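You operate a simulated robot arm through the tools that you are given. There is no shell and no other tool.

You are at the controls of a simulated two-armed robot. One attempt, no reset.

TASK
Pick up the carton that says "tape" from the top of the fitting table with one hand, pass it to the other hand and put it on the top of the media table. Set down upright: carton.

It is judged by the outcome, as a careful person would: the job done as asked, and still so three seconds after it is handed in. It fails if anything else is knocked over, pushed out of place, dropped, spilled or broken.

THE ROBOT
Two 7-joint arms with two-finger parallel grippers on one trunk, on a base that moves. Base frame: it is fixed to the floor where the robot stands at the start and does not move with it; the origin is under the middle of the robot, x ahead of it, y to its left, z up; the surface under the hand at the start is at about z = 840. Units: mm, degrees, N and s.
The left shoulder is at the start at [70, 163, 1220], the right one opposite. With the tool pointing down near the work surface each hand reaches from about 380 to 880 mm from the robot's upright axis, wherever it stands, measured 20 degrees to its own side. Places, roughly: top of the media table [-1400, -500, 800]. Payload 3.43 kg a hand.
The TCP of each hand is the grasp point between the finger pads, 34 mm short of the fingertips. In the tool frame z runs along the fingers and y along their closing line. The gripper opens to 128 mm. The fingers are 24 mm wide and 12 mm thick; the gripper's body (48 by 130 mm) begins 96 mm behind the TCP.
Orientation is told as [roll, pitch, yaw] about the base's x, y, z axes, in that order, counted from this pose: with the fingers straight down and closing along the base's y, the tool's x points along the base's -x, its y along +y and its z along -z.

THE INTERFACE
- The arms move only by the tool move_arm. It takes "left_moves", "right_moves" or both (then of equal length, played together; a hand with none holds still); each is a list that holds one entry, the list of rows, each a list of 7 numbers: the shift along the base's x, y, z in mm, then the turn, a rotation vector about the base's x, y, z in rad, then the opening, from 0 (shut) to 1 (fully open). In form: [[[dx, dy, dz, rx, ry, rz, hand], ...]]. A call has 1 to 20 rows; each row is the pose to reach, as a shift and turn from the pose commanded when the call began. A row lasts 0.2 s, in which the tool goes at most 50 mm and 8.6 degrees; a call with a longer step from one row to the next is refused whole, and so is a gripper value outside its range. A pose out of reach is approached as far as the arm can. The call stops where the force on the tool passes 40 N (or 10 N more than at its start, if that is more) or the arm is blocked; 0.2 s more then pass. Each finger travels about 153 mm/s and halts on what it meets, pressing with about 23 N; the grip force reading is that of the motor and also rises with nothing between the fingers. The clock runs only during rows and for 0.2 s after the last one: add rows that repeat a pose to give the fingers time. The reply holds the time, the measured pose of the TCP, the force on the tool along the base axes, the opening and the grip force, in the units named above and with some noise, with the torque about the TCP (base axes, N m) and any sound that the robot's microphone picked up.
- Cameras (640 x 400 px; columns grow to the right, rows downward): "scene" is now at [120.8, 43.5, 1436]; the picture's right is [0.53, -0.85, 0.00], its down [-0.57, -0.36, -0.74] and it looks along [0.62, 0.39, -0.68] (base axes); focal length 279 px, centre (320, 200). "left" rides on the left gripper at [76, 11, -160] in its tool frame; the picture's right is [-0.15, 0.99, 0.00], its down [-0.88, -0.13, -0.46] and it looks along [-0.45, -0.07, 0.89] (tool axes); focal length 234 px, centre (320, 200). "right" rides on the right gripper at [76, -11, -160] in its tool frame; the picture's right is [0.15, 0.99, 0.00], its down [-0.88, 0.13, -0.46] and it looks along [-0.45, 0.07, 0.89] (tool axes); focal length 234 px, centre (320, 200). There is no depth. A picture from a camera that has moved, and an enlarged one, comes with that camera's place and axes in the base frame and with its lens.
- grab_frame(camera): a new picture of that camera. No time passes.
- raise_lower(by): slides the trunk up (or, below 0, down) by that many mm; the arms and the scene camera ride with it, the base frame stays. It gives what a move gives, with no picture.
- steer(legs): drives the robot by 1 to 6 legs, each [ahead, left, turn to the left] in mm, mm and degrees, along the robot's own axes; the way and the turn of a leg run together, so that a leg with both is an arc; at most 1500 mm and 180 degrees a leg. The arms and the cameras ride along, it lands a little off, and it stops where it bumps. It gives what a move gives.
- aim_head(pan, tilt): turns the head with the scene camera to pan (to the left, within 86 degrees either way) and tilt (down, from -29 to 69), counted from straight ahead of the robot. It gives what a move gives.
- zoom(camera, box): a new picture of the part [left, top, right, bottom] of that camera's present view, enlarged. No time passes.
- sign_off(): hands the job in; it is judged then, once.

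Nothing tells you exact positions but the pictures and the camera data. Unless the task says otherwise, let go and move clear before handing in.

The tools are called as a command line: name --argument value ..., lists and objects as JSON in quotes. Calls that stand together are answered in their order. move_arm: Moves the arms, as the interface text tells. Its arguments: {"type":"object","properties":{"left_moves":{"type":"array"},"right_moves":{"type":"array"}},"required":[]} The other tools are called the same way: raise_lower (by) moves the trunk up or down; steer (legs) drives the base; aim_head (pan, tilt) turns the head that bears the scene camera; grab_frame (camera) takes a picture; zoom (camera, box) takes an enlarged picture of a part of a camera's view; sign_off () hands the job in.

At the start:

```text
time_s: 0.0
left_ee_pos: [448.2, 524.6, 1146.3]
left_tcp_rot: [0.0, -0.1, 0.0]
left_wrist_force: [0.3, 0.9, 0.0]
left_ft_torque: [0.01, 0.01, -0.04]
left_grip_width: 128.1
left_grasp_force: 0.1
right_ee_pos: [585.9, 28.5, 1110.3]
right_tcp_rot: [0.0, -0.1, 0.0]
right_wrist_force: [-0.7, -0.1, 0.3]
right_ft_torque: [0.01, -0.01, -0.02]
right_grip_width: 127.9
right_grasp_force: 0.0
trunk travel left (down, up): [-700.0, 240.0]
robot x, y, heading: [-1.7, 0.6, 0.0]
head pan, tilt (commanded): [32.1, 42.6]
```

scene: 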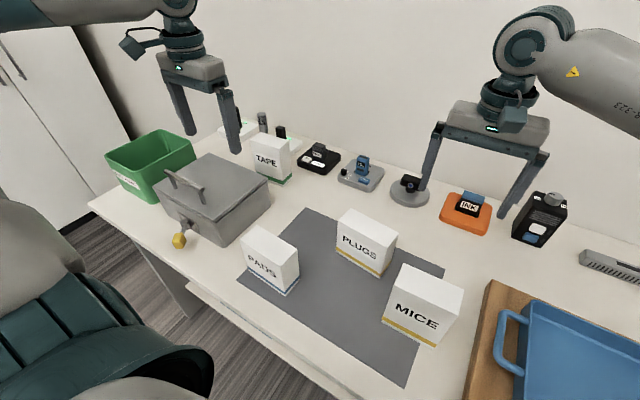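
right: 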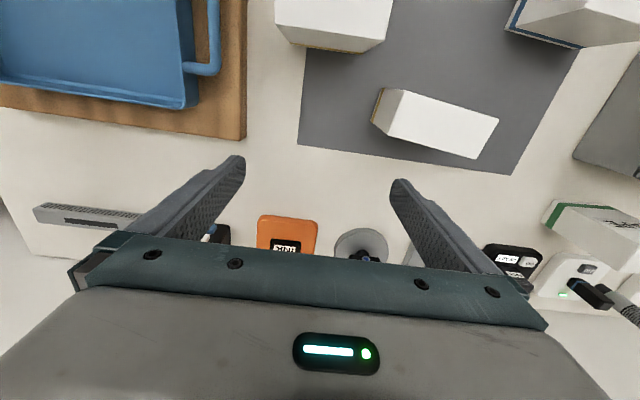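
left: 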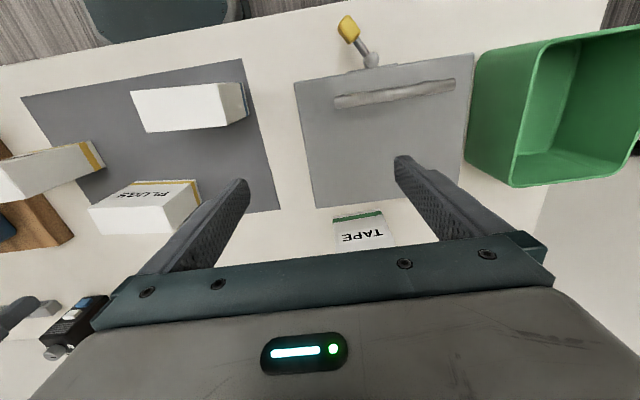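

I see the TAPE carton behind the grey box on the fitting table, close to the left gripper. I'll zoom in to pin it down before moving anything.

zoom --camera "scene" --box '[200, 100, 360, 200]'

zoom --camera "left" --box '[240, 160, 480, 310]'

zoom --camera "right" --box '[480, 160, 640, 260]'

```text
4.00 times, centred on (280, 150) of scene
camera zoom: at [120.8, 43.5, 1436.0], right [0.53, -0.85, 0.0], down [-0.57, -0.36, -0.74], along [0.62, 0.39, -0.68], focal length 1117 px, centre (480, 400)
```

zoom: 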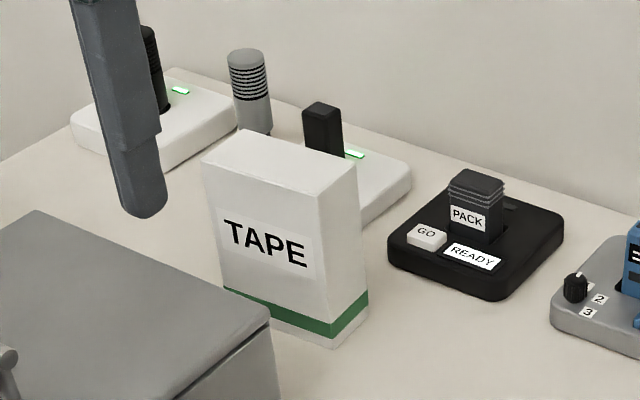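

```text
2.67 times, centred on (360, 235) of left
camera zoom: at [373.7, 535.2, 1306.9], right [0.15, 0.99, 0.0], down [0.88, -0.13, 0.46], along [0.45, -0.07, -0.89], focal length 624 px, centre (213, 107)
```

zoom: 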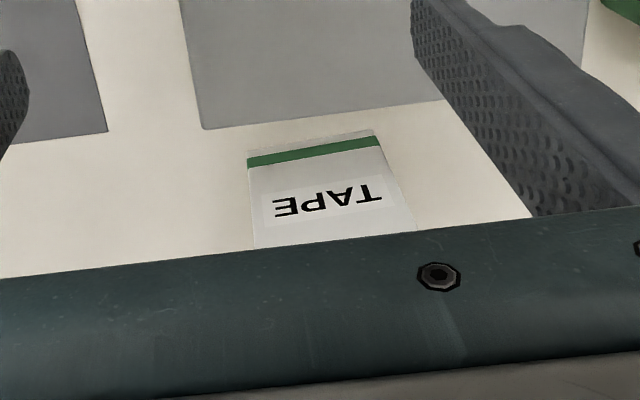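

```text
4.00 times, centred on (560, 210) of right
camera zoom: at [510.1, 16.6, 1269.9], right [-0.15, 0.99, 0.0], down [0.88, 0.13, 0.46], along [0.45, 0.07, -0.89], focal length 937 px, centre (-640, 160)
```

zoom: 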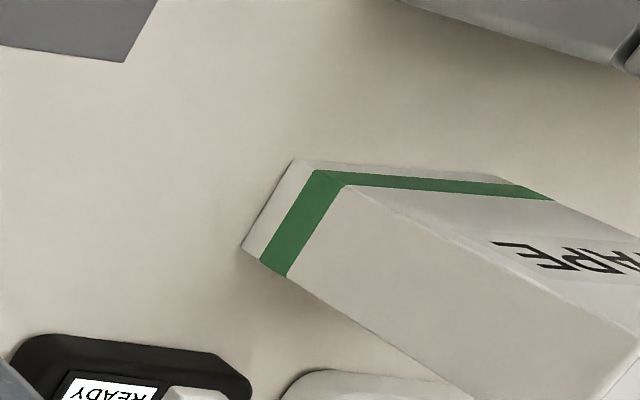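

The carton stands at about x 655–708, y 522–631, roughly 53 mm thick by 109 mm wide by 150 mm tall. That is at the edge of the left hand's reach, so I'll shift the base a little to the left, parallel to the table, and look again.

steer --legs '[[0, 200, 0]]'

```text
time_s: 1.6
left_ee_pos: [447.7, 724.1, 1146.5]
left_tcp_rot: [0.0, 0.1, 0.0]
left_wrist_force: [-0.4, -1.0, 0.0]
left_ft_torque: [0.03, 0.02, 0.02]
left_grip_width: 128.0
left_grasp_force: 0.1
right_ee_pos: [583.9, 227.5, 1111.7]
right_tcp_rot: [0.0, -0.1, 0.1]
right_wrist_force: [0.4, -0.1, -0.2]
right_ft_torque: [0.0, 0.01, -0.01]
right_grip_width: 128.1
right_grasp_force: 0.1
trunk travel left (down, up): [-700.0, 240.0]
robot x, y, heading: [2.6, 200.8, 0.1]
head pan, tilt (commanded): [32.1, 42.6]
```

grab_frame --camera "scene"

grab_frame --camera "right"

grab_frame --camera "left"

```text
taken
camera scene: at [120.6, 243.5, 1436.1], right [0.53, -0.85, 0.0], down [-0.57, -0.36, -0.74], along [0.62, 0.39, -0.68], focal length 279 px, centre (320, 200)
```

scene: 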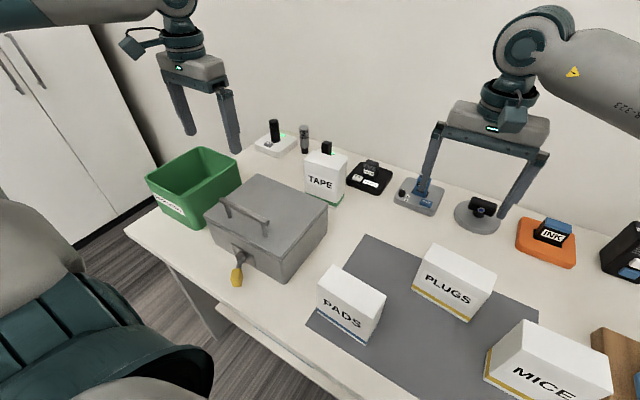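

```text
taken
camera right: at [510.1, 216.7, 1270.0], right [-0.15, 0.99, 0.0], down [0.88, 0.13, 0.46], along [0.45, 0.07, -0.89], focal length 234 px, centre (320, 200)
```

right: 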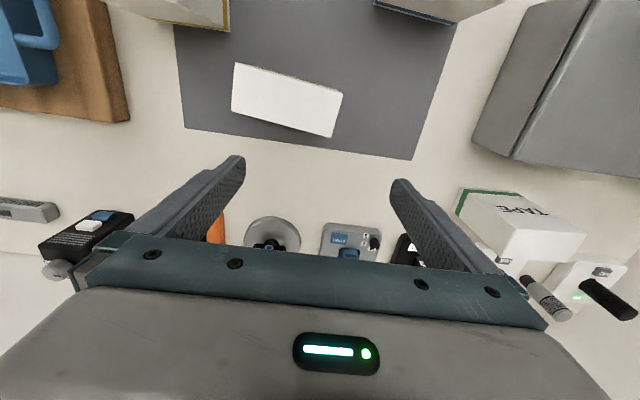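

```text
taken
camera left: at [373.3, 735.4, 1307.5], right [0.15, 0.99, 0.0], down [0.88, -0.13, 0.46], along [0.45, -0.07, -0.89], focal length 234 px, centre (320, 200)
```

left: 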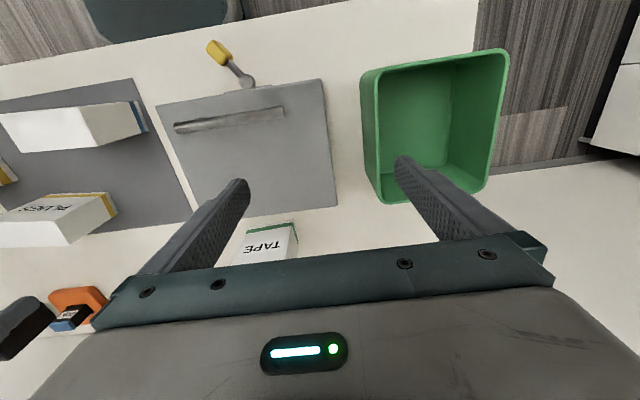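

zoom --camera "scene" --box '[240, 110, 400, 210]'

zoom --camera "right" --box '[440, 150, 640, 275]'

zoom --camera "left" --box '[160, 180, 360, 305]'

```text
4.00 times, centred on (320, 160) of scene
camera zoom: at [120.6, 243.5, 1436.1], right [0.53, -0.85, 0.0], down [-0.57, -0.36, -0.74], along [0.62, 0.39, -0.68], focal length 1117 px, centre (320, 360)
```

zoom: 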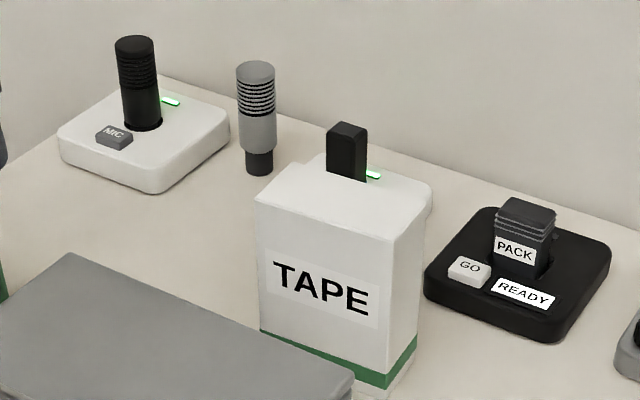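

```text
3.20 times, centred on (540, 212) of right
camera zoom: at [510.1, 216.7, 1270.0], right [-0.15, 0.99, 0.0], down [0.88, 0.13, 0.46], along [0.45, 0.07, -0.89], focal length 749 px, centre (-384, 160)
```

zoom: 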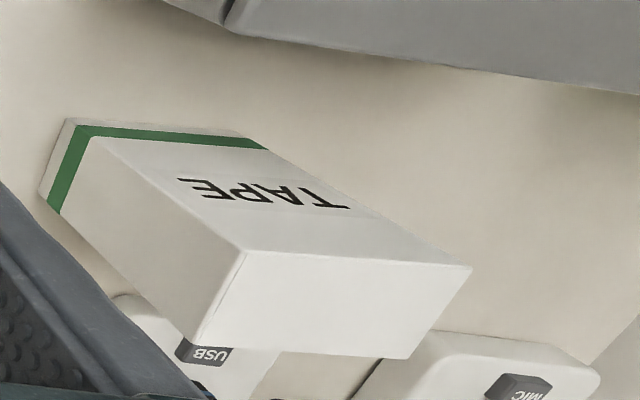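

```text
3.20 times, centred on (260, 242) of left
camera zoom: at [373.3, 735.4, 1307.5], right [0.15, 0.99, 0.0], down [0.88, -0.13, 0.46], along [0.45, -0.07, -0.89], focal length 749 px, centre (512, 64)
```

zoom: 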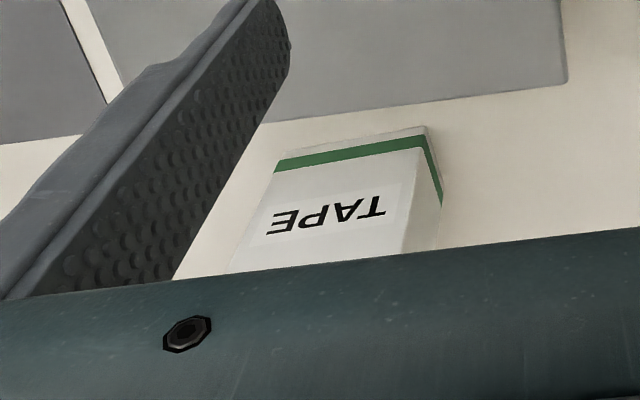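

The carton's centre is near (679, 581), its top at z ≈ 987, and it is turned about 4.5° to the left. The grey box's back edge is at x ≈ 567, so there is room for fingers front and back. I'll bring the left hand over the carton, turned so that it closes across the 55 mm thickness.

move_arm --left_moves '[[[21, -13, 0, 0, 0, -0.1357, 0.9], [42, -26, 0, 0, 0, -0.2714, 0.8], [63, -39, 0, 0, 0, -0.4071, 0.8], [84, -52, 0, 0, 0, -0.5428, 0.8], [105, -65, 0, 0, 0, -0.6785, 0.8], [126, -78, 0, 0, 0, -0.8142, 0.8], [147, -91, 0, 0, 0, -0.9499, 0.8], [168, -104, 0, 0, 0, -1.0856, 0.8], [189, -117, 0, 0, 0, -1.2213, 0.8], [210, -130, 0, 0, 0, -1.357, 0.8], [231, -143, 0, 0, 0, -1.4923, 0.8], [231, -143, 0, 0, 0, -1.4923, 0.8]]]'

```text
time_s: 4.2
left_ee_pos: [678.7, 583.4, 1147.5]
left_tcp_rot: [0.1, 0.0, -85.5]
left_wrist_force: [-0.1, -0.6, -0.4]
left_ft_torque: [0.0, 0.01, 0.01]
left_grip_width: 102.2
left_grasp_force: 0.0
right_ee_pos: [586.2, 229.8, 1110.9]
right_tcp_rot: [0.0, 0.0, 0.0]
right_wrist_force: [0.4, -0.3, -0.1]
right_ft_torque: [-0.05, -0.01, -0.02]
right_grip_width: 128.1
right_grasp_force: 0.1
trunk travel left (down, up): [-700.0, 240.0]
robot x, y, heading: [-5.6, 200.9, 0.2]
head pan, tilt (commanded): [32.1, 42.6]
```

The left hand reached the pose above the carton. I'll check the alignment from the hand, scene and right cameras before descending.

grab_frame --camera "left"

grab_frame --camera "scene"

grab_frame --camera "right"

```text
taken
camera left: at [685.0, 659.0, 1307.4], right [1.0, -0.07, 0.0], down [-0.06, -0.89, 0.46], along [-0.03, -0.46, -0.89], focal length 234 px, centre (320, 200)
```

left: 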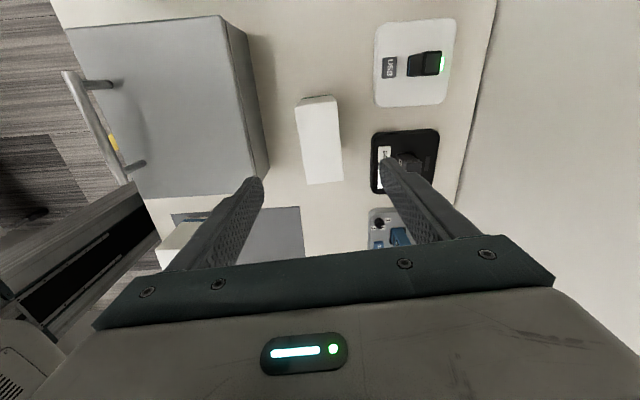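

```text
taken
camera scene: at [119.9, 244.9, 1436.1], right [0.53, -0.85, 0.0], down [-0.57, -0.36, -0.74], along [0.62, 0.39, -0.68], focal length 279 px, centre (320, 200)
```

scene: 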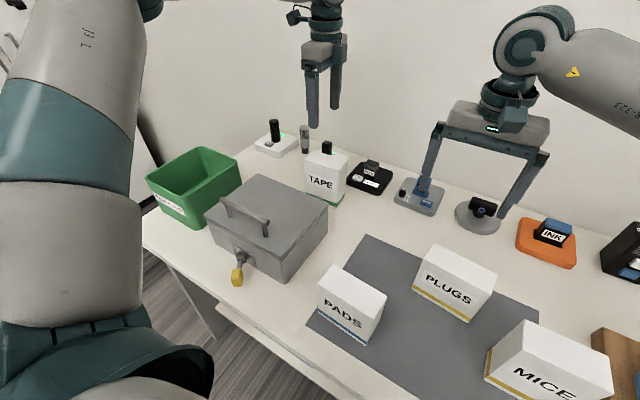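

```text
taken
camera right: at [509.5, 218.0, 1270.2], right [-0.15, 0.99, 0.0], down [0.88, 0.13, 0.46], along [0.45, 0.07, -0.89], focal length 234 px, centre (320, 200)
```

right: 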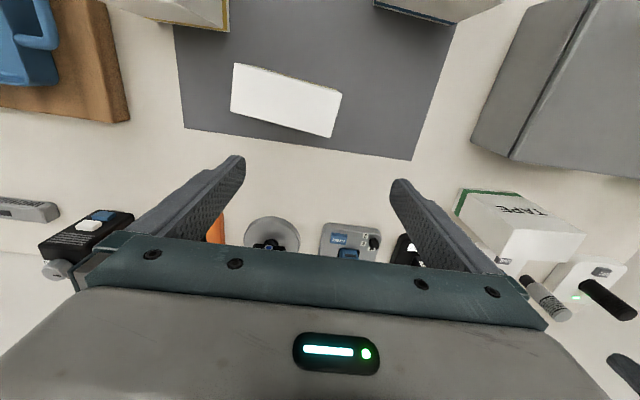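

zoom --camera "left" --box '[240, 80, 400, 180]'

zoom --camera "left" --box '[240, 120, 400, 220]'

```text
4.00 times, centred on (320, 130) of left
camera zoom: at [685.0, 659.0, 1307.4], right [1.0, -0.07, 0.0], down [-0.06, -0.89, 0.46], along [-0.03, -0.46, -0.89], focal length 937 px, centre (320, 480)
```

zoom: 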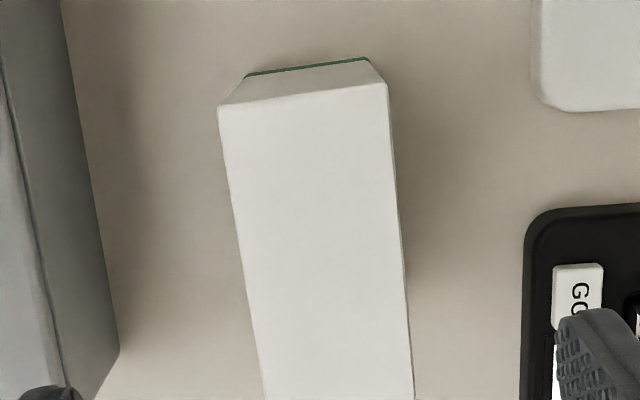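

```text
4.00 times, centred on (320, 170) of left
camera zoom: at [685.0, 659.0, 1307.4], right [1.0, -0.07, 0.0], down [-0.06, -0.89, 0.46], along [-0.03, -0.46, -0.89], focal length 937 px, centre (320, 320)
```

zoom: 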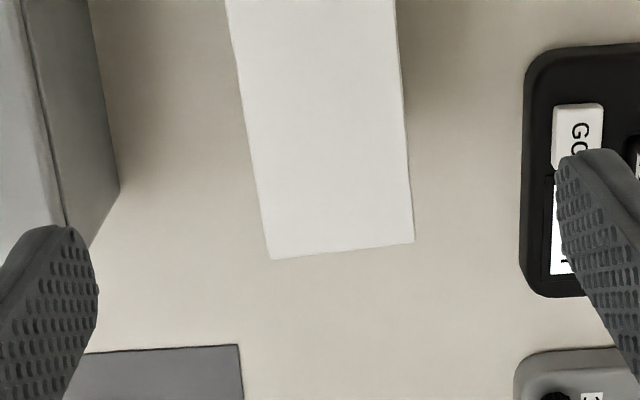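

The top face spans about x 651–711, y 520–633, centred near (681, 577) and turned about 3.5°. The hand is almost exactly over it. I'll descend until the fingers overlap the top 55 mm, then stop and check before closing.

move_arm --left_moves '[[[1, -4, -40, 0, 0, -0.014, 0.8], [1, -4, -80, 0, 0, -0.014, 0.8], [1, -4, -120, 0, 0, -0.014, 0.8], [1, -4, -140, 0, 0, -0.014, 0.8], [1, -4, -160, 0, 0, -0.014, 0.8], [1, -4, -180, 0, 0, -0.014, 0.8], [1, -4, -180, 0, 0, -0.014, 0.8]]]'

```text
time_s: 5.8
left_ee_pos: [680.5, 580.0, 966.5]
left_tcp_rot: [0.0, 0.1, -86.3]
left_wrist_force: [0.6, -0.5, -0.1]
left_ft_torque: [0.0, -0.02, 0.0]
left_grip_width: 102.4
left_grasp_force: 0.0
right_ee_pos: [586.3, 227.8, 1110.6]
right_tcp_rot: [-0.1, 0.0, 0.0]
right_wrist_force: [-0.4, -0.3, -1.6]
right_ft_torque: [-0.01, -0.03, 0.0]
right_grip_width: 127.9
right_grasp_force: 0.1
trunk travel left (down, up): [-700.0, 240.0]
robot x, y, heading: [-0.7, 202.8, 0.2]
head pan, tilt (commanded): [32.1, 42.6]
```

grab_frame --camera "left"

zoom --camera "scene" --box '[240, 60, 400, 210]'

```text
taken
camera left: at [687.7, 654.3, 1126.8], right [1.0, -0.08, 0.0], down [-0.07, -0.89, 0.46], along [-0.04, -0.45, -0.89], focal length 234 px, centre (320, 200)
```

left: 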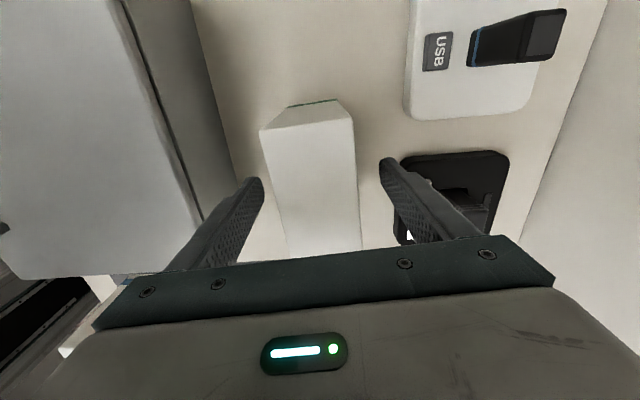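

```text
2.67 times, centred on (320, 135) of scene
camera zoom: at [120.3, 244.2, 1436.1], right [0.53, -0.85, 0.0], down [-0.57, -0.36, -0.74], along [0.62, 0.39, -0.68], focal length 745 px, centre (320, 373)
```

zoom: 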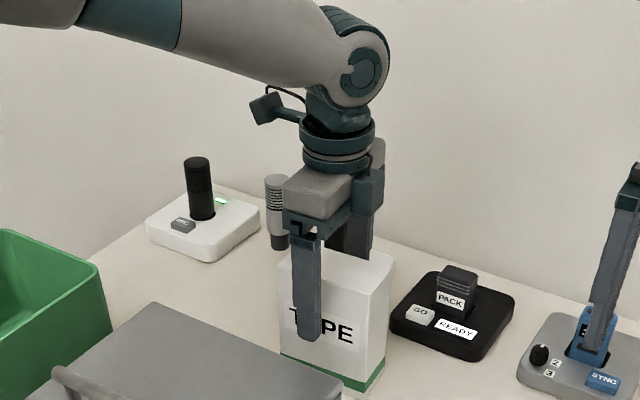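

The fingers straddle the carton front and back without touching it. I'll close the left hand and then lift straight up a little.

move_arm --left_moves '[[[0, 0, 0, 0, 0, 0, 0.4], [0, 0, 0, 0, 0, 0, 0.0], [0, 0, 0, 0, 0, 0, 0.0], [0, 0, 0, 0, 0, 0, 0.0], [0, 0, 0, 0, 0, 0, 0.0]]]'

```text
time_s: 7.0
left_ee_pos: [681.2, 578.3, 967.0]
left_tcp_rot: [0.0, 0.0, -86.3]
left_wrist_force: [-0.5, 0.1, 0.0]
left_ft_torque: [-0.14, 0.01, -0.02]
left_grip_width: 54.9
left_grasp_force: 23.7
right_ee_pos: [585.7, 229.2, 1109.8]
right_tcp_rot: [0.0, 0.0, 0.0]
right_wrist_force: [0.3, 0.1, 0.3]
right_ft_torque: [0.02, 0.01, -0.03]
right_grip_width: 128.4
right_grasp_force: 0.0
trunk travel left (down, up): [-700.0, 240.0]
robot x, y, heading: [-1.8, 199.6, 0.3]
head pan, tilt (commanded): [32.1, 42.6]
```

The hand grips the carton at 54.9 mm width with 23.7 N. I'll lift it gently.

move_arm --left_moves '[[[0, 0, 8, 0, 0, 0, 0.0], [0, 0, 20, 0, 0, 0, 0.0], [0, 0, 40, 0, 0, 0, 0.0], [0, 0, 70, 0, 0, 0, 0.0], [0, 0, 100, 0, 0, 0, 0.0], [0, 0, 130, 0, 0, 0, 0.0], [0, 0, 160, 0, 0, 0, 0.0], [0, 0, 190, 0, 0, 0, 0.0], [0, 0, 220, 0, 0, 0, 0.0], [0, 0, 220, 0, 0, 0, 0.0]]]'

```text
time_s: 9.2
left_ee_pos: [681.4, 579.0, 1187.3]
left_tcp_rot: [0.1, 0.0, -86.3]
left_wrist_force: [0.0, -0.3, -2.6]
left_ft_torque: [0.0, 0.0, 0.01]
left_grip_width: 54.5
left_grasp_force: 23.2
right_ee_pos: [586.2, 227.9, 1111.5]
right_tcp_rot: [0.0, 0.1, 0.0]
right_wrist_force: [0.2, -0.3, 0.3]
right_ft_torque: [0.02, 0.0, -0.01]
right_grip_width: 128.0
right_grasp_force: 0.0
trunk travel left (down, up): [-700.0, 240.0]
robot x, y, heading: [-3.6, 201.1, -0.1]
head pan, tilt (commanded): [32.1, 42.6]
```

The carton is off the table (about 2.6 N of weight). Before the hand-over I'd like to back away from the table, so I'll look around with the head first.

aim_head --pan -86 --tilt 25

grab_frame --camera "scene"

aim_head --pan 86 --tilt 25

grab_frame --camera "scene"

```text
time_s: 11.2
left_ee_pos: [680.8, 578.3, 1186.9]
left_tcp_rot: [0.0, 0.1, -86.3]
left_wrist_force: [0.5, -0.1, -2.7]
left_ft_torque: [0.0, -0.01, 0.01]
left_grip_width: 54.6
left_grasp_force: 23.1
right_ee_pos: [585.5, 229.4, 1110.3]
right_tcp_rot: [0.0, -0.1, 0.0]
right_wrist_force: [-0.5, -0.1, -0.2]
right_ft_torque: [0.0, 0.01, -0.04]
right_grip_width: 128.0
right_grasp_force: 0.0
trunk travel left (down, up): [-700.0, 240.0]
robot x, y, heading: [0.3, 203.5, -0.1]
head pan, tilt (commanded): [-85.9, 25.0]
```

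```text
taken
camera scene: at [57.3, 108.5, 1463.2], right [-1.0, -0.07, 0.0], down [-0.03, 0.42, -0.91], along [0.06, -0.9, -0.42], focal length 279 px, centre (320, 200)
```

scene: 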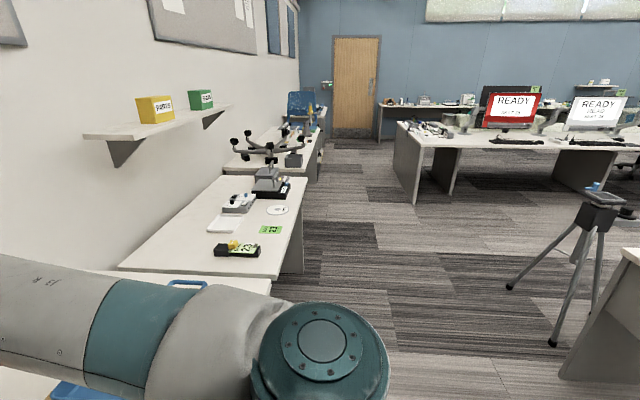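

```text
time_s: 13.8
left_ee_pos: [681.4, 578.8, 1186.6]
left_tcp_rot: [-0.1, 0.0, -86.2]
left_wrist_force: [0.3, 0.5, -2.7]
left_ft_torque: [-0.02, 0.01, 0.01]
left_grip_width: 55.0
left_grasp_force: 23.3
right_ee_pos: [586.1, 227.9, 1110.7]
right_tcp_rot: [0.0, 0.0, 0.0]
right_wrist_force: [-0.6, -1.0, 0.2]
right_ft_torque: [0.01, 0.0, -0.01]
right_grip_width: 127.9
right_grasp_force: 0.1
trunk travel left (down, up): [-700.0, 240.0]
robot x, y, heading: [0.8, 202.2, 0.2]
head pan, tilt (commanded): [85.9, 25.0]
```

```text
taken
camera scene: at [57.2, 292.3, 1463.1], right [1.0, -0.07, 0.0], down [-0.03, -0.42, -0.91], along [0.06, 0.9, -0.42], focal length 279 px, centre (320, 200)
```

scene: 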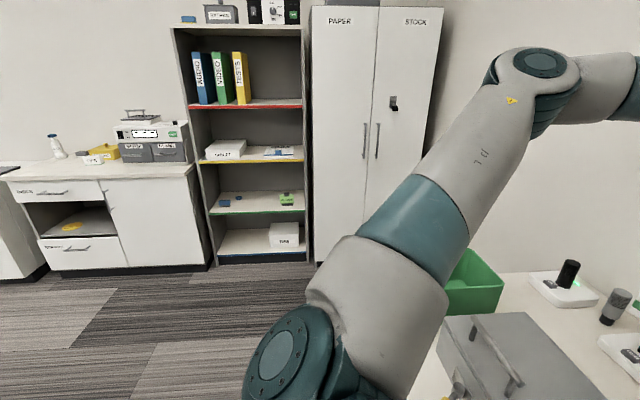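

The media table lies behind me (its near edge around x ≈ -1100, with a tripod beyond its far end), and the floor between is clear. I'll back off 300 mm from the fitting table so that the hand-over has free space.

steer --legs '[[-300, 0, 0]]'

aim_head --pan 0 --tilt 35

grab_frame --camera "scene"

```text
time_s: 15.8
left_ee_pos: [380.7, 579.4, 1186.7]
left_tcp_rot: [-0.1, 0.0, -86.2]
left_wrist_force: [0.0, -0.3, -3.0]
left_ft_torque: [0.02, -0.02, 0.03]
left_grip_width: 54.8
left_grasp_force: 23.2
right_ee_pos: [285.6, 229.6, 1109.3]
right_tcp_rot: [0.1, 0.1, 0.0]
right_wrist_force: [0.2, -0.4, 0.9]
right_ft_torque: [-0.01, 0.05, -0.02]
right_grip_width: 127.9
right_grasp_force: 0.0
trunk travel left (down, up): [-700.0, 240.0]
robot x, y, heading: [-298.9, 198.5, 0.2]
head pan, tilt (commanded): [85.9, 25.0]
```

```text
time_s: 17.4
left_ee_pos: [380.3, 580.0, 1186.9]
left_tcp_rot: [0.0, 0.0, -86.2]
left_wrist_force: [0.4, -1.0, -2.9]
left_ft_torque: [0.0, 0.01, -0.01]
left_grip_width: 54.5
left_grasp_force: 22.8
right_ee_pos: [285.8, 228.7, 1110.6]
right_tcp_rot: [0.1, 0.1, -0.1]
right_wrist_force: [-0.3, 0.1, -0.5]
right_ft_torque: [0.01, 0.0, -0.03]
right_grip_width: 127.8
right_grasp_force: 0.1
trunk travel left (down, up): [-700.0, 240.0]
robot x, y, heading: [-302.3, 197.4, 0.2]
head pan, tilt (commanded): [0.0, 35.0]
```

```text
taken
camera scene: at [-161.8, 200.4, 1447.3], right [0.0, -1.0, 0.0], down [-0.57, 0.0, -0.82], along [0.82, 0.0, -0.57], focal length 279 px, centre (320, 200)
```

scene: 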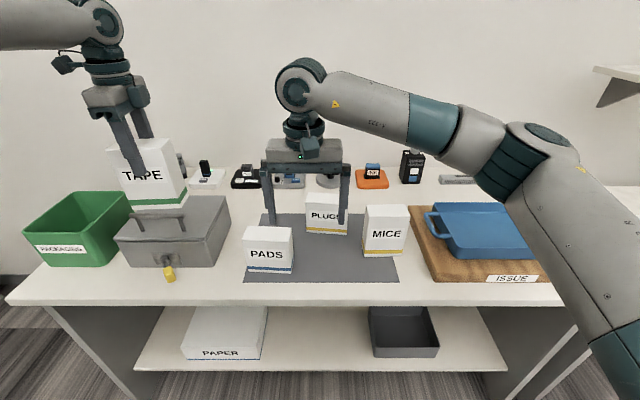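

The carton hangs level in the left hand. Next I'll turn the right hand (yaw -90°), moving it a little to the right, and square the carton up with the base axes.

move_arm --right_moves '[[[0, -10, 6, 0, 0, -0.1428, 1], [0, -20, 12, 0, 0, -0.2856, 1], [0, -30, 18, 0, 0, -0.4284, 1], [0, -40, 24, 0, 0, -0.5712, 1], [0, -50, 30, 0, 0, -0.714, 1], [0, -60, 36, 0, 0, -0.8568, 1], [0, -70, 42, 0, 0, -0.9996, 1], [0, -80, 48, 0, 0, -1.1424, 1], [0, -90, 54, 0, 0, -1.2852, 1], [0, -100, 60, 0, 0, -1.428, 1], [0, -110, 60, 0, 0, -1.5708, 1], [0, -110, 60, 0, 0, -1.5708, 1]]]' --left_moves '[[[0, 0, 0, 0, 0, -0.02, 0], [0, 0, 0, 0, 0, -0.04, 0], [0, 0, 0, 0, 0, -0.0646, 0], [0, 0, 0, 0, 0, -0.0646, 0], [0, 0, 0, 0, 0, -0.0646, 0], [0, 0, 0, 0, 0, -0.0646, 0], [0, 0, 0, 0, 0, -0.0646, 0], [0, 0, 0, 0, 0, -0.0646, 0], [0, 0, 0, 0, 0, -0.0646, 0], [0, 0, 0, 0, 0, -0.0646, 0], [0, 0, 0, 0, 0, -0.0646, 0], [0, 0, 0, 0, 0, -0.0646, 0]]]'

```text
time_s: 20.0
left_ee_pos: [381.4, 579.4, 1188.0]
left_tcp_rot: [0.0, 0.0, -89.8]
left_wrist_force: [-0.2, 0.5, -3.5]
left_ft_torque: [0.0, 0.0, -0.01]
left_grip_width: 54.7
left_grasp_force: 23.3
right_ee_pos: [284.4, 117.9, 1170.9]
right_tcp_rot: [0.0, 0.0, -90.0]
right_wrist_force: [0.6, 0.1, -0.1]
right_ft_torque: [0.0, -0.02, -0.04]
right_grip_width: 128.0
right_grasp_force: 0.1
trunk travel left (down, up): [-700.0, 240.0]
robot x, y, heading: [-302.7, 201.7, 0.1]
head pan, tilt (commanded): [0.0, 35.0]
```

Both went as commanded. Now I tilt the right hand so its fingers point left and about 25° down, still well away from the carton.

move_arm --right_moves '[[[0, 0, 0, 0.1418, 0, 0, 1], [0, 0, 0, 0.2836, 0, 0, 1], [0, 0, 0, 0.4254, 0, 0, 1], [0, 0, 0, 0.5672, 0, 0, 1], [0, 0, 0, 0.709, 0, 0, 1], [0, 0, 0, 0.8508, 0, 0, 1], [0, 0, 0, 0.9926, 0, 0, 1], [0, 0, 0, 1.1345, 0, 0, 1], [0, 0, 0, 1.1345, 0, 0, 1]]]'

grab_frame --camera "scene"

grab_frame --camera "right"

```text
time_s: 22.0
left_ee_pos: [380.3, 579.1, 1186.6]
left_tcp_rot: [0.0, 0.0, -89.9]
left_wrist_force: [0.1, 0.1, -2.7]
left_ft_torque: [-0.03, -0.01, -0.01]
left_grip_width: 54.9
left_grasp_force: 22.4
right_ee_pos: [283.9, 118.6, 1170.8]
right_tcp_rot: [0.1, 65.1, -89.9]
right_wrist_force: [1.2, 0.0, -0.7]
right_ft_torque: [-0.02, 0.01, -0.02]
right_grip_width: 127.8
right_grasp_force: 0.0
trunk travel left (down, up): [-700.0, 240.0]
robot x, y, heading: [-302.4, 201.6, 0.1]
head pan, tilt (commanded): [0.0, 35.0]
```

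```text
taken
camera scene: at [-162.1, 200.7, 1447.4], right [0.0, -1.0, 0.0], down [-0.57, 0.0, -0.82], along [0.82, 0.0, -0.57], focal length 279 px, centre (320, 200)
```

scene: 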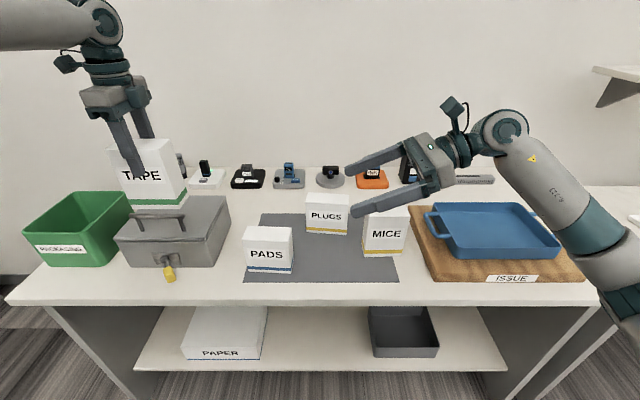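

```text
taken
camera right: at [274.0, 6.4, 1306.1], right [0.99, 0.06, 0.13], down [0.13, -0.78, -0.61], along [0.07, 0.62, -0.78], focal length 234 px, centre (320, 200)
```

right: 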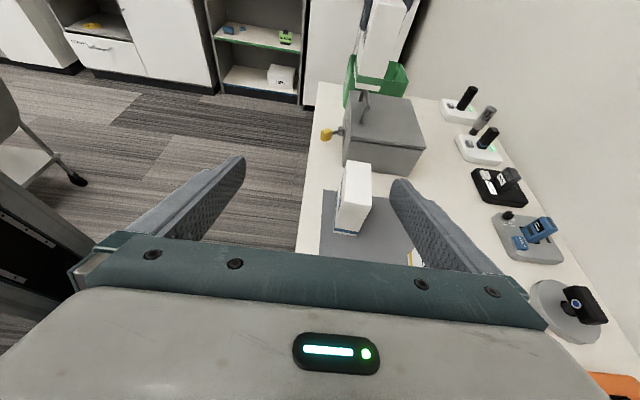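

The right hand now points left with its camera up and clear. I'll bring the carton in front of the trunk to about (298, 330) and pre-position the right hand to its right, level with the lower half of the carton.

move_arm --left_moves '[[[-10, -31, 0, 0, 0, 0, 0], [-21, -62, 0, 0, 0, 0, 0], [-31, -93, 0, 0, 0, 0, 0], [-42, -125, 0, 0, 0, 0, 0], [-52, -156, 0, 0, 0, 0, 0], [-62, -187, 0, 0, 0, 0, 0], [-73, -218, 0, 0, 0, 0, 0], [-83, -249, 0, 0, 0, 0, 0], [-83, -249, 0, 0, 0, 0, 0]]]' --right_moves '[[[2, 4, -7, 0, 0, 0, 1], [4, 8, -13, 0, 0, 0, 1], [6, 12, -20, 0, 0, 0, 1], [8, 16, -26, 0, 0, 0, 1], [10, 20, -33, 0, 0, 0, 1], [12, 24, -39, 0, 0, 0, 1], [14, 28, -46, 0, 0, 0, 1], [14, 32, -52, 0, 0, 0, 1], [14, 32, -52, 0, 0, 0, 1]]]'

grab_frame --camera "scene"

grab_frame --camera "right"

grab_frame --camera "left"

```text
time_s: 24.0
left_ee_pos: [296.2, 366.8, 1183.5]
left_tcp_rot: [0.0, -0.1, -89.8]
left_wrist_force: [-0.2, -0.3, -4.0]
left_ft_torque: [0.02, 0.01, 0.0]
left_grip_width: 54.9
left_grasp_force: 23.3
left hand out of reach, approached as far as the arm can: row 7, 8, 9
right_ee_pos: [299.8, 149.7, 1117.1]
right_tcp_rot: [-0.1, 65.0, -90.0]
right_wrist_force: [-0.1, -0.5, -0.4]
right_ft_torque: [0.01, 0.02, 0.0]
right_grip_width: 127.9
right_grasp_force: 0.1
trunk travel left (down, up): [-700.0, 240.0]
robot x, y, heading: [-298.4, 202.4, 0.0]
head pan, tilt (commanded): [0.0, 35.0]
```

```text
taken
camera scene: at [-161.3, 199.9, 1447.2], right [0.0, -1.0, 0.0], down [-0.57, 0.0, -0.82], along [0.82, 0.0, -0.57], focal length 279 px, centre (320, 200)
```

scene: 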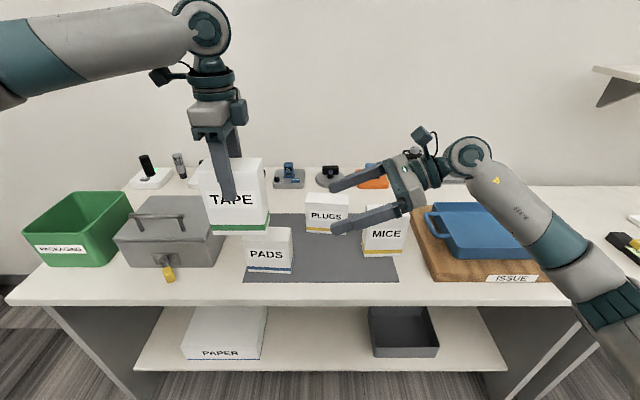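

```text
taken
camera right: at [289.1, 37.8, 1253.5], right [0.99, 0.06, 0.13], down [0.13, -0.78, -0.61], along [0.07, 0.62, -0.78], focal length 234 px, centre (320, 200)
```

right: 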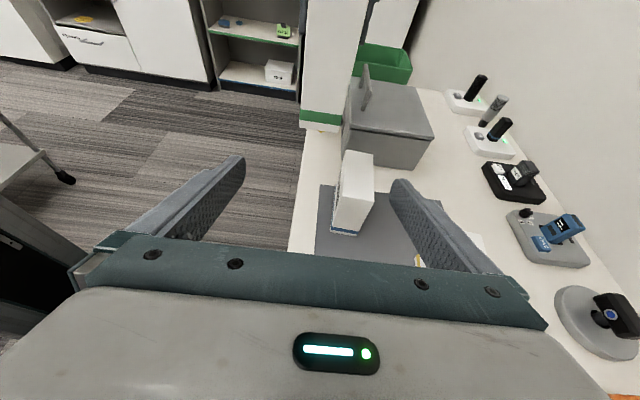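

```text
taken
camera left: at [307.9, 442.5, 1343.5], right [0.99, -0.15, 0.0], down [-0.13, -0.88, 0.46], along [-0.07, -0.45, -0.89], focal length 234 px, centre (320, 200)
```

left: 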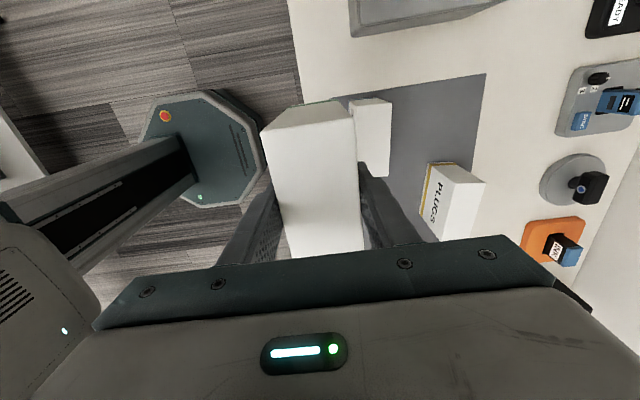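

The left hand hit its reach limit at y ≈ 367, so I'll back it off a little to be within reach and learn where it settles.

move_arm --left_moves '[[[0, 20, 0, 0, 0, 0, 0], [0, 40, 0, 0, 0, 0, 0], [0, 55, 0, 0, 0, 0, 0], [0, 55, 0, 0, 0, 0, 0], [0, 55, 0, 0, 0, 0, 0]]]'

zoom --camera "right" --box '[240, 0, 400, 200]'

zoom --camera "scene" --box '[140, 60, 460, 260]'

grab_frame --camera "left"

```text
time_s: 25.2
left_ee_pos: [296.3, 421.6, 1184.5]
left_tcp_rot: [0.0, -0.1, -89.9]
left_wrist_force: [-1.0, -0.4, -3.1]
left_ft_torque: [0.0, -0.02, -0.01]
left_grip_width: 54.9
left_grasp_force: 23.0
right_ee_pos: [299.4, 150.6, 1117.9]
right_tcp_rot: [0.1, 65.0, -90.0]
right_wrist_force: [0.2, 0.7, 0.3]
right_ft_torque: [0.0, 0.0, -0.03]
right_grip_width: 128.1
right_grasp_force: 0.1
trunk travel left (down, up): [-700.0, 240.0]
robot x, y, heading: [-300.3, 198.8, 0.2]
head pan, tilt (commanded): [0.0, 35.0]
```

```text
2.00 times, centred on (320, 100) of right
camera zoom: at [288.5, 38.0, 1254.0], right [0.99, 0.06, 0.13], down [0.13, -0.79, -0.61], along [0.07, 0.62, -0.78], focal length 468 px, centre (320, 400)
```

zoom: 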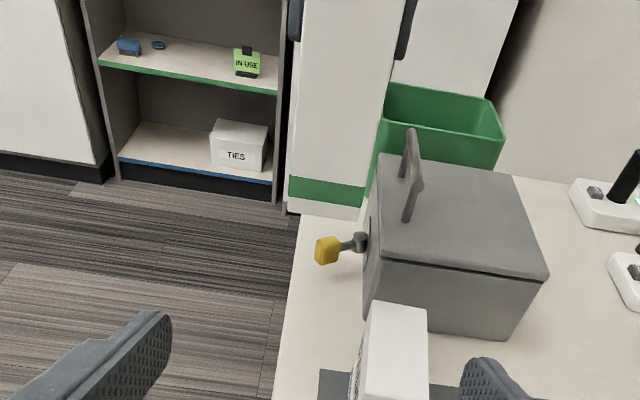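

```text
2.00 times, centred on (300, 160) of scene
camera zoom: at [-162.0, 200.1, 1447.3], right [0.0, -1.0, 0.0], down [-0.57, 0.0, -0.82], along [0.82, 0.0, -0.57], focal length 558 px, centre (360, 280)
```

zoom: 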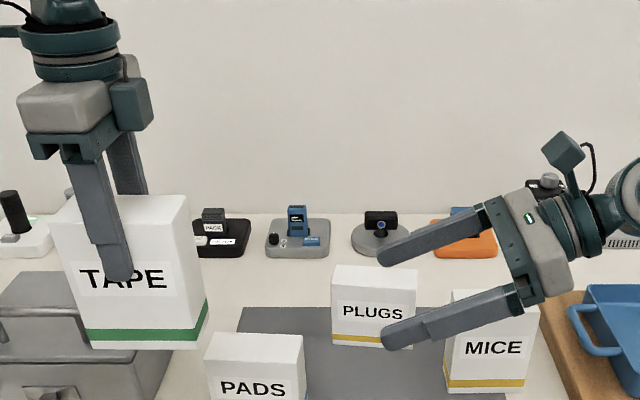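

```text
taken
camera left: at [307.7, 497.6, 1344.3], right [0.99, -0.15, 0.0], down [-0.13, -0.88, 0.46], along [-0.07, -0.45, -0.89], focal length 234 px, centre (320, 200)
```

left: 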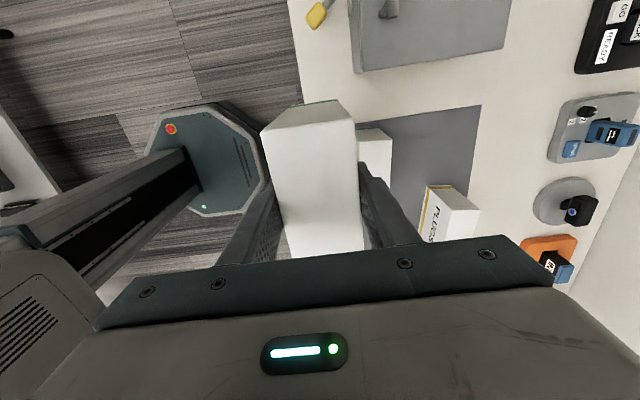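

The left hand now holds at (296, 422), so the carton's right edge is at y ≈ 366 and its bottom near z ≈ 1060. I'll slide the right hand left, open around the lower half, in two stages with a check between.

move_arm --right_moves '[[[-1, 25, 0, 0, 0, 0, 1], [-2, 50, 0, 0, 0, 0, 1], [-2, 75, 1, 0, 0, 0, 1], [-2, 100, 1, 0, 0, 0, 1], [-2, 125, 1, 0, 0, 0, 1], [-2, 150, 1, 0, 0, 0, 1], [-2, 165, 1, 0, 0, 0, 1], [-2, 165, 1, 0, 0, 0, 1]]]'

grab_frame --camera "right"

zoom --camera "scene" --box '[140, 60, 460, 260]'

```text
time_s: 27.0
left_ee_pos: [295.6, 423.3, 1184.2]
left_tcp_rot: [0.0, 0.1, -89.9]
left_wrist_force: [0.2, 0.0, -2.6]
left_ft_torque: [0.01, 0.04, -0.01]
left_grip_width: 54.4
left_grasp_force: 22.9
right_ee_pos: [297.2, 316.9, 1119.5]
right_tcp_rot: [0.0, 65.0, -89.9]
right_wrist_force: [0.3, 0.2, 0.3]
right_ft_torque: [-0.01, 0.02, 0.01]
right_grip_width: 127.9
right_grasp_force: 0.0
trunk travel left (down, up): [-700.0, 240.0]
robot x, y, heading: [-299.2, 202.8, 0.1]
head pan, tilt (commanded): [0.0, 35.0]
```

```text
taken
camera right: at [286.0, 203.1, 1255.5], right [0.99, 0.06, 0.13], down [0.13, -0.78, -0.61], along [0.07, 0.62, -0.78], focal length 234 px, centre (320, 200)
```

right: 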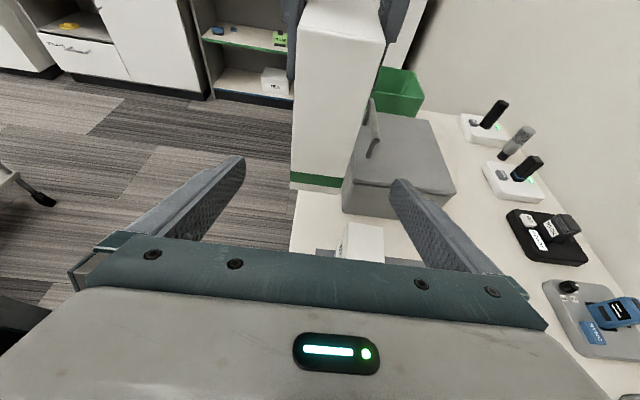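

```text
2.00 times, centred on (300, 160) of scene
camera zoom: at [-162.1, 199.7, 1447.4], right [0.0, -1.0, 0.0], down [-0.57, 0.0, -0.82], along [0.82, 0.0, -0.57], focal length 558 px, centre (360, 280)
```

zoom: 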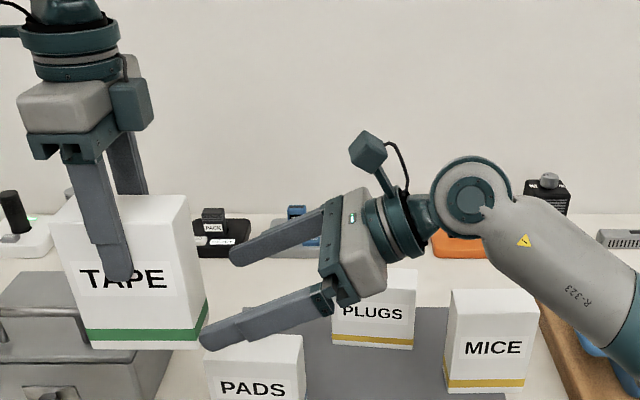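

The fingers are aligned to straddle the carton's lower half with the left fingertips above. I'll advance the remaining 78 mm slowly.

move_arm --right_moves '[[[-1, 15, 0, 0, 0, 0, 1], [-1, 30, 0, 0, 0, 0, 1], [-1, 45, 0, 0, 0, 0, 1], [-1, 60, 0, 0, 0, 0, 1], [-1, 70, 0, 0, 0, 0, 1], [-1, 78, 0, 0, 0, 0, 1], [-1, 78, 0, 0, 0, 0, 1]]]'

grab_frame --camera "right"

zoom --camera "scene" --box '[140, 60, 460, 260]'

grab_frame --camera "left"

```text
time_s: 28.6
left_ee_pos: [297.3, 423.1, 1185.0]
left_tcp_rot: [0.0, 0.0, -89.8]
left_wrist_force: [-0.7, -0.8, -3.1]
left_ft_torque: [0.02, 0.02, 0.01]
left_grip_width: 55.0
left_grasp_force: 23.6
right_ee_pos: [295.8, 395.4, 1119.4]
right_tcp_rot: [0.0, 65.0, -90.0]
right_wrist_force: [0.8, -0.6, -0.2]
right_ft_torque: [0.0, 0.0, -0.03]
right_grip_width: 127.7
right_grasp_force: 0.0
trunk travel left (down, up): [-700.0, 240.0]
robot x, y, heading: [-300.7, 201.1, 0.2]
head pan, tilt (commanded): [0.0, 35.0]
```

```text
taken
camera right: at [284.6, 281.7, 1255.1], right [0.99, 0.06, 0.13], down [0.13, -0.78, -0.61], along [0.07, 0.62, -0.78], focal length 234 px, centre (320, 200)
```

right: 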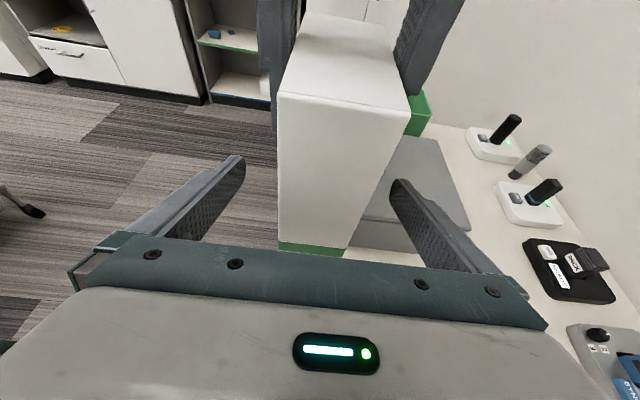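

```text
2.00 times, centred on (300, 160) of scene
camera zoom: at [-162.1, 199.9, 1447.3], right [0.0, -1.0, 0.0], down [-0.57, 0.0, -0.82], along [0.82, 0.0, -0.57], focal length 558 px, centre (360, 280)
```

zoom: 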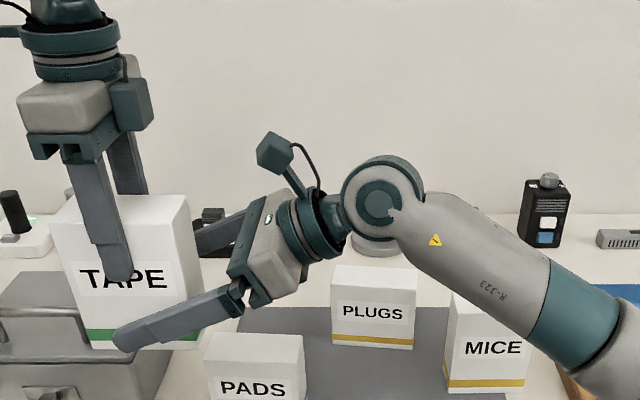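

```text
taken
camera left: at [307.6, 497.4, 1344.4], right [0.99, -0.15, 0.0], down [-0.13, -0.88, 0.46], along [-0.07, -0.45, -0.89], focal length 234 px, centre (320, 200)
```

left: 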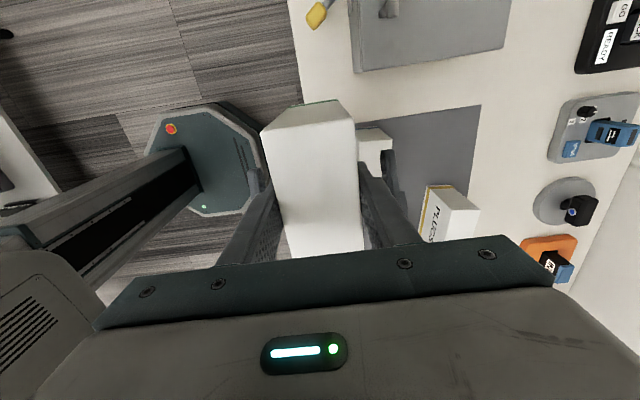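

The right fingers are around the lower half, the left fingertips are above them, and nothing is touching. I'll close the right hand while the left still holds.

move_arm --right_moves '[[[0, 0, 0, 0, 0, 0, 0.6], [0, 0, 0, 0, 0, 0, 0.3], [0, 0, 0, 0, 0, 0, 0], [0, 0, 0, 0, 0, 0, 0], [0, 0, 0, 0, 0, 0, 0], [0, 0, 0, 0, 0, 0, 0]]]'

zoom --camera "scene" --box '[140, 60, 460, 260]'

grab_frame --camera "right"

```text
time_s: 30.0
left_ee_pos: [295.9, 422.5, 1184.6]
left_tcp_rot: [0.0, 0.0, -90.1]
left_wrist_force: [-0.1, -0.9, -3.0]
left_ft_torque: [0.03, -0.06, -0.09]
left_grip_width: 54.8
left_grasp_force: 23.2
right_ee_pos: [296.4, 393.4, 1118.8]
right_tcp_rot: [0.0, 64.9, -90.0]
right_wrist_force: [0.3, 1.9, 0.5]
right_ft_torque: [-0.14, 0.05, 0.07]
right_grip_width: 54.8
right_grasp_force: 23.2
trunk travel left (down, up): [-700.0, 240.0]
robot x, y, heading: [-300.9, 199.3, 0.2]
head pan, tilt (commanded): [0.0, 35.0]
```

```text
2.00 times, centred on (300, 160) of scene
camera zoom: at [-162.1, 200.2, 1447.3], right [0.0, -1.0, 0.0], down [-0.57, 0.0, -0.82], along [0.82, 0.0, -0.57], focal length 558 px, centre (360, 280)
```

zoom: 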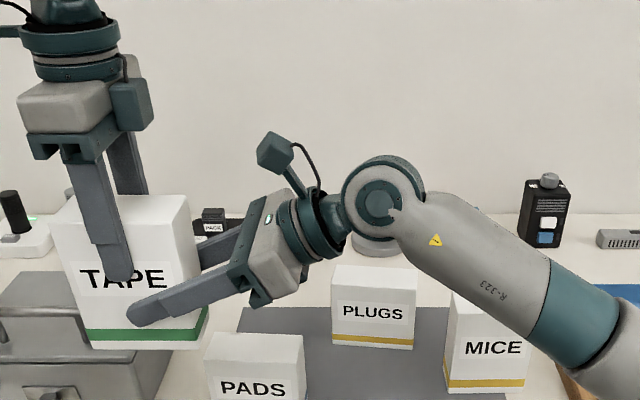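

```text
taken
camera right: at [284.7, 281.6, 1255.2], right [0.99, 0.06, 0.13], down [0.13, -0.79, -0.61], along [0.07, 0.62, -0.78], focal length 234 px, centre (320, 200)
```

right: 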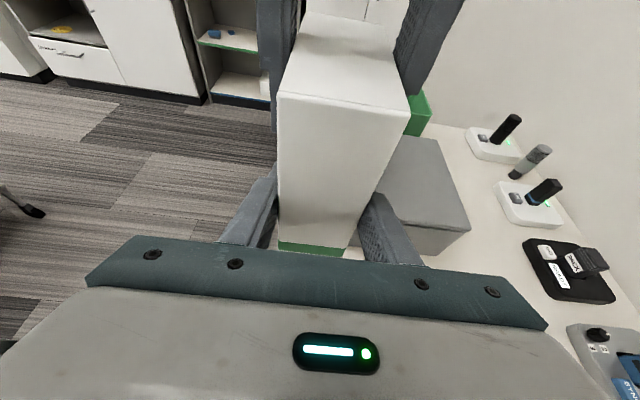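

The right hand has the carton (54.8 mm, 23 N), and both grip cleanly. Now I open the left hand in place and check that the right hand holds the load before withdrawing.

move_arm --left_moves '[[[0, 0, 0, 0, 0, 0, 0.5], [0, 0, 0, 0, 0, 0, 0.6], [0, 0, 0, 0, 0, 0, 0.75], [0, 0, 0, 0, 0, 0, 0.75]]]'

zoom --camera "scene" --box '[140, 60, 460, 260]'

grab_frame --camera "left"

```text
time_s: 31.0
left_ee_pos: [295.0, 422.0, 1185.1]
left_tcp_rot: [0.0, 0.0, -89.8]
left_wrist_force: [0.4, -0.1, 0.4]
left_ft_torque: [0.0, -0.02, 0.06]
left_grip_width: 96.2
left_grasp_force: 0.0
right_ee_pos: [295.2, 394.0, 1119.7]
right_tcp_rot: [0.0, 65.0, -89.9]
right_wrist_force: [-0.2, -0.6, 0.5]
right_ft_torque: [-0.08, -0.01, 0.0]
right_grip_width: 54.9
right_grasp_force: 23.5
trunk travel left (down, up): [-700.0, 240.0]
robot x, y, heading: [-300.2, 197.3, -0.3]
head pan, tilt (commanded): [0.0, 35.0]
```

```text
2.00 times, centred on (300, 160) of scene
camera zoom: at [-162.1, 200.2, 1447.3], right [0.0, -1.0, 0.0], down [-0.57, 0.0, -0.82], along [0.82, 0.0, -0.57], focal length 558 px, centre (360, 280)
```

zoom: 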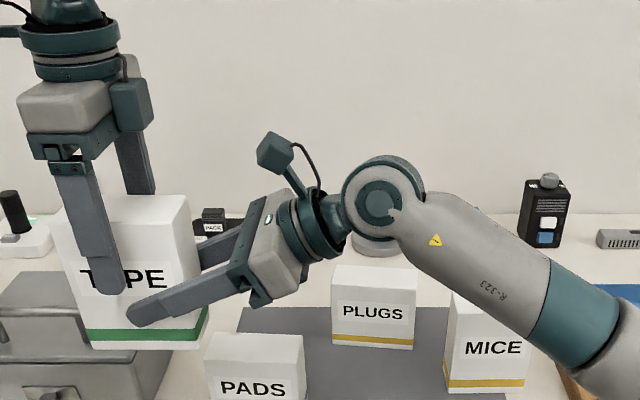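

```text
taken
camera left: at [307.6, 497.6, 1344.3], right [0.99, -0.15, 0.0], down [-0.13, -0.88, 0.46], along [-0.07, -0.45, -0.89], focal length 234 px, centre (320, 200)
```

left: 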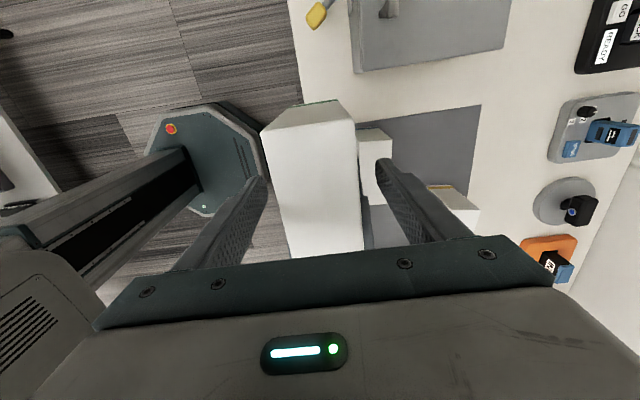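

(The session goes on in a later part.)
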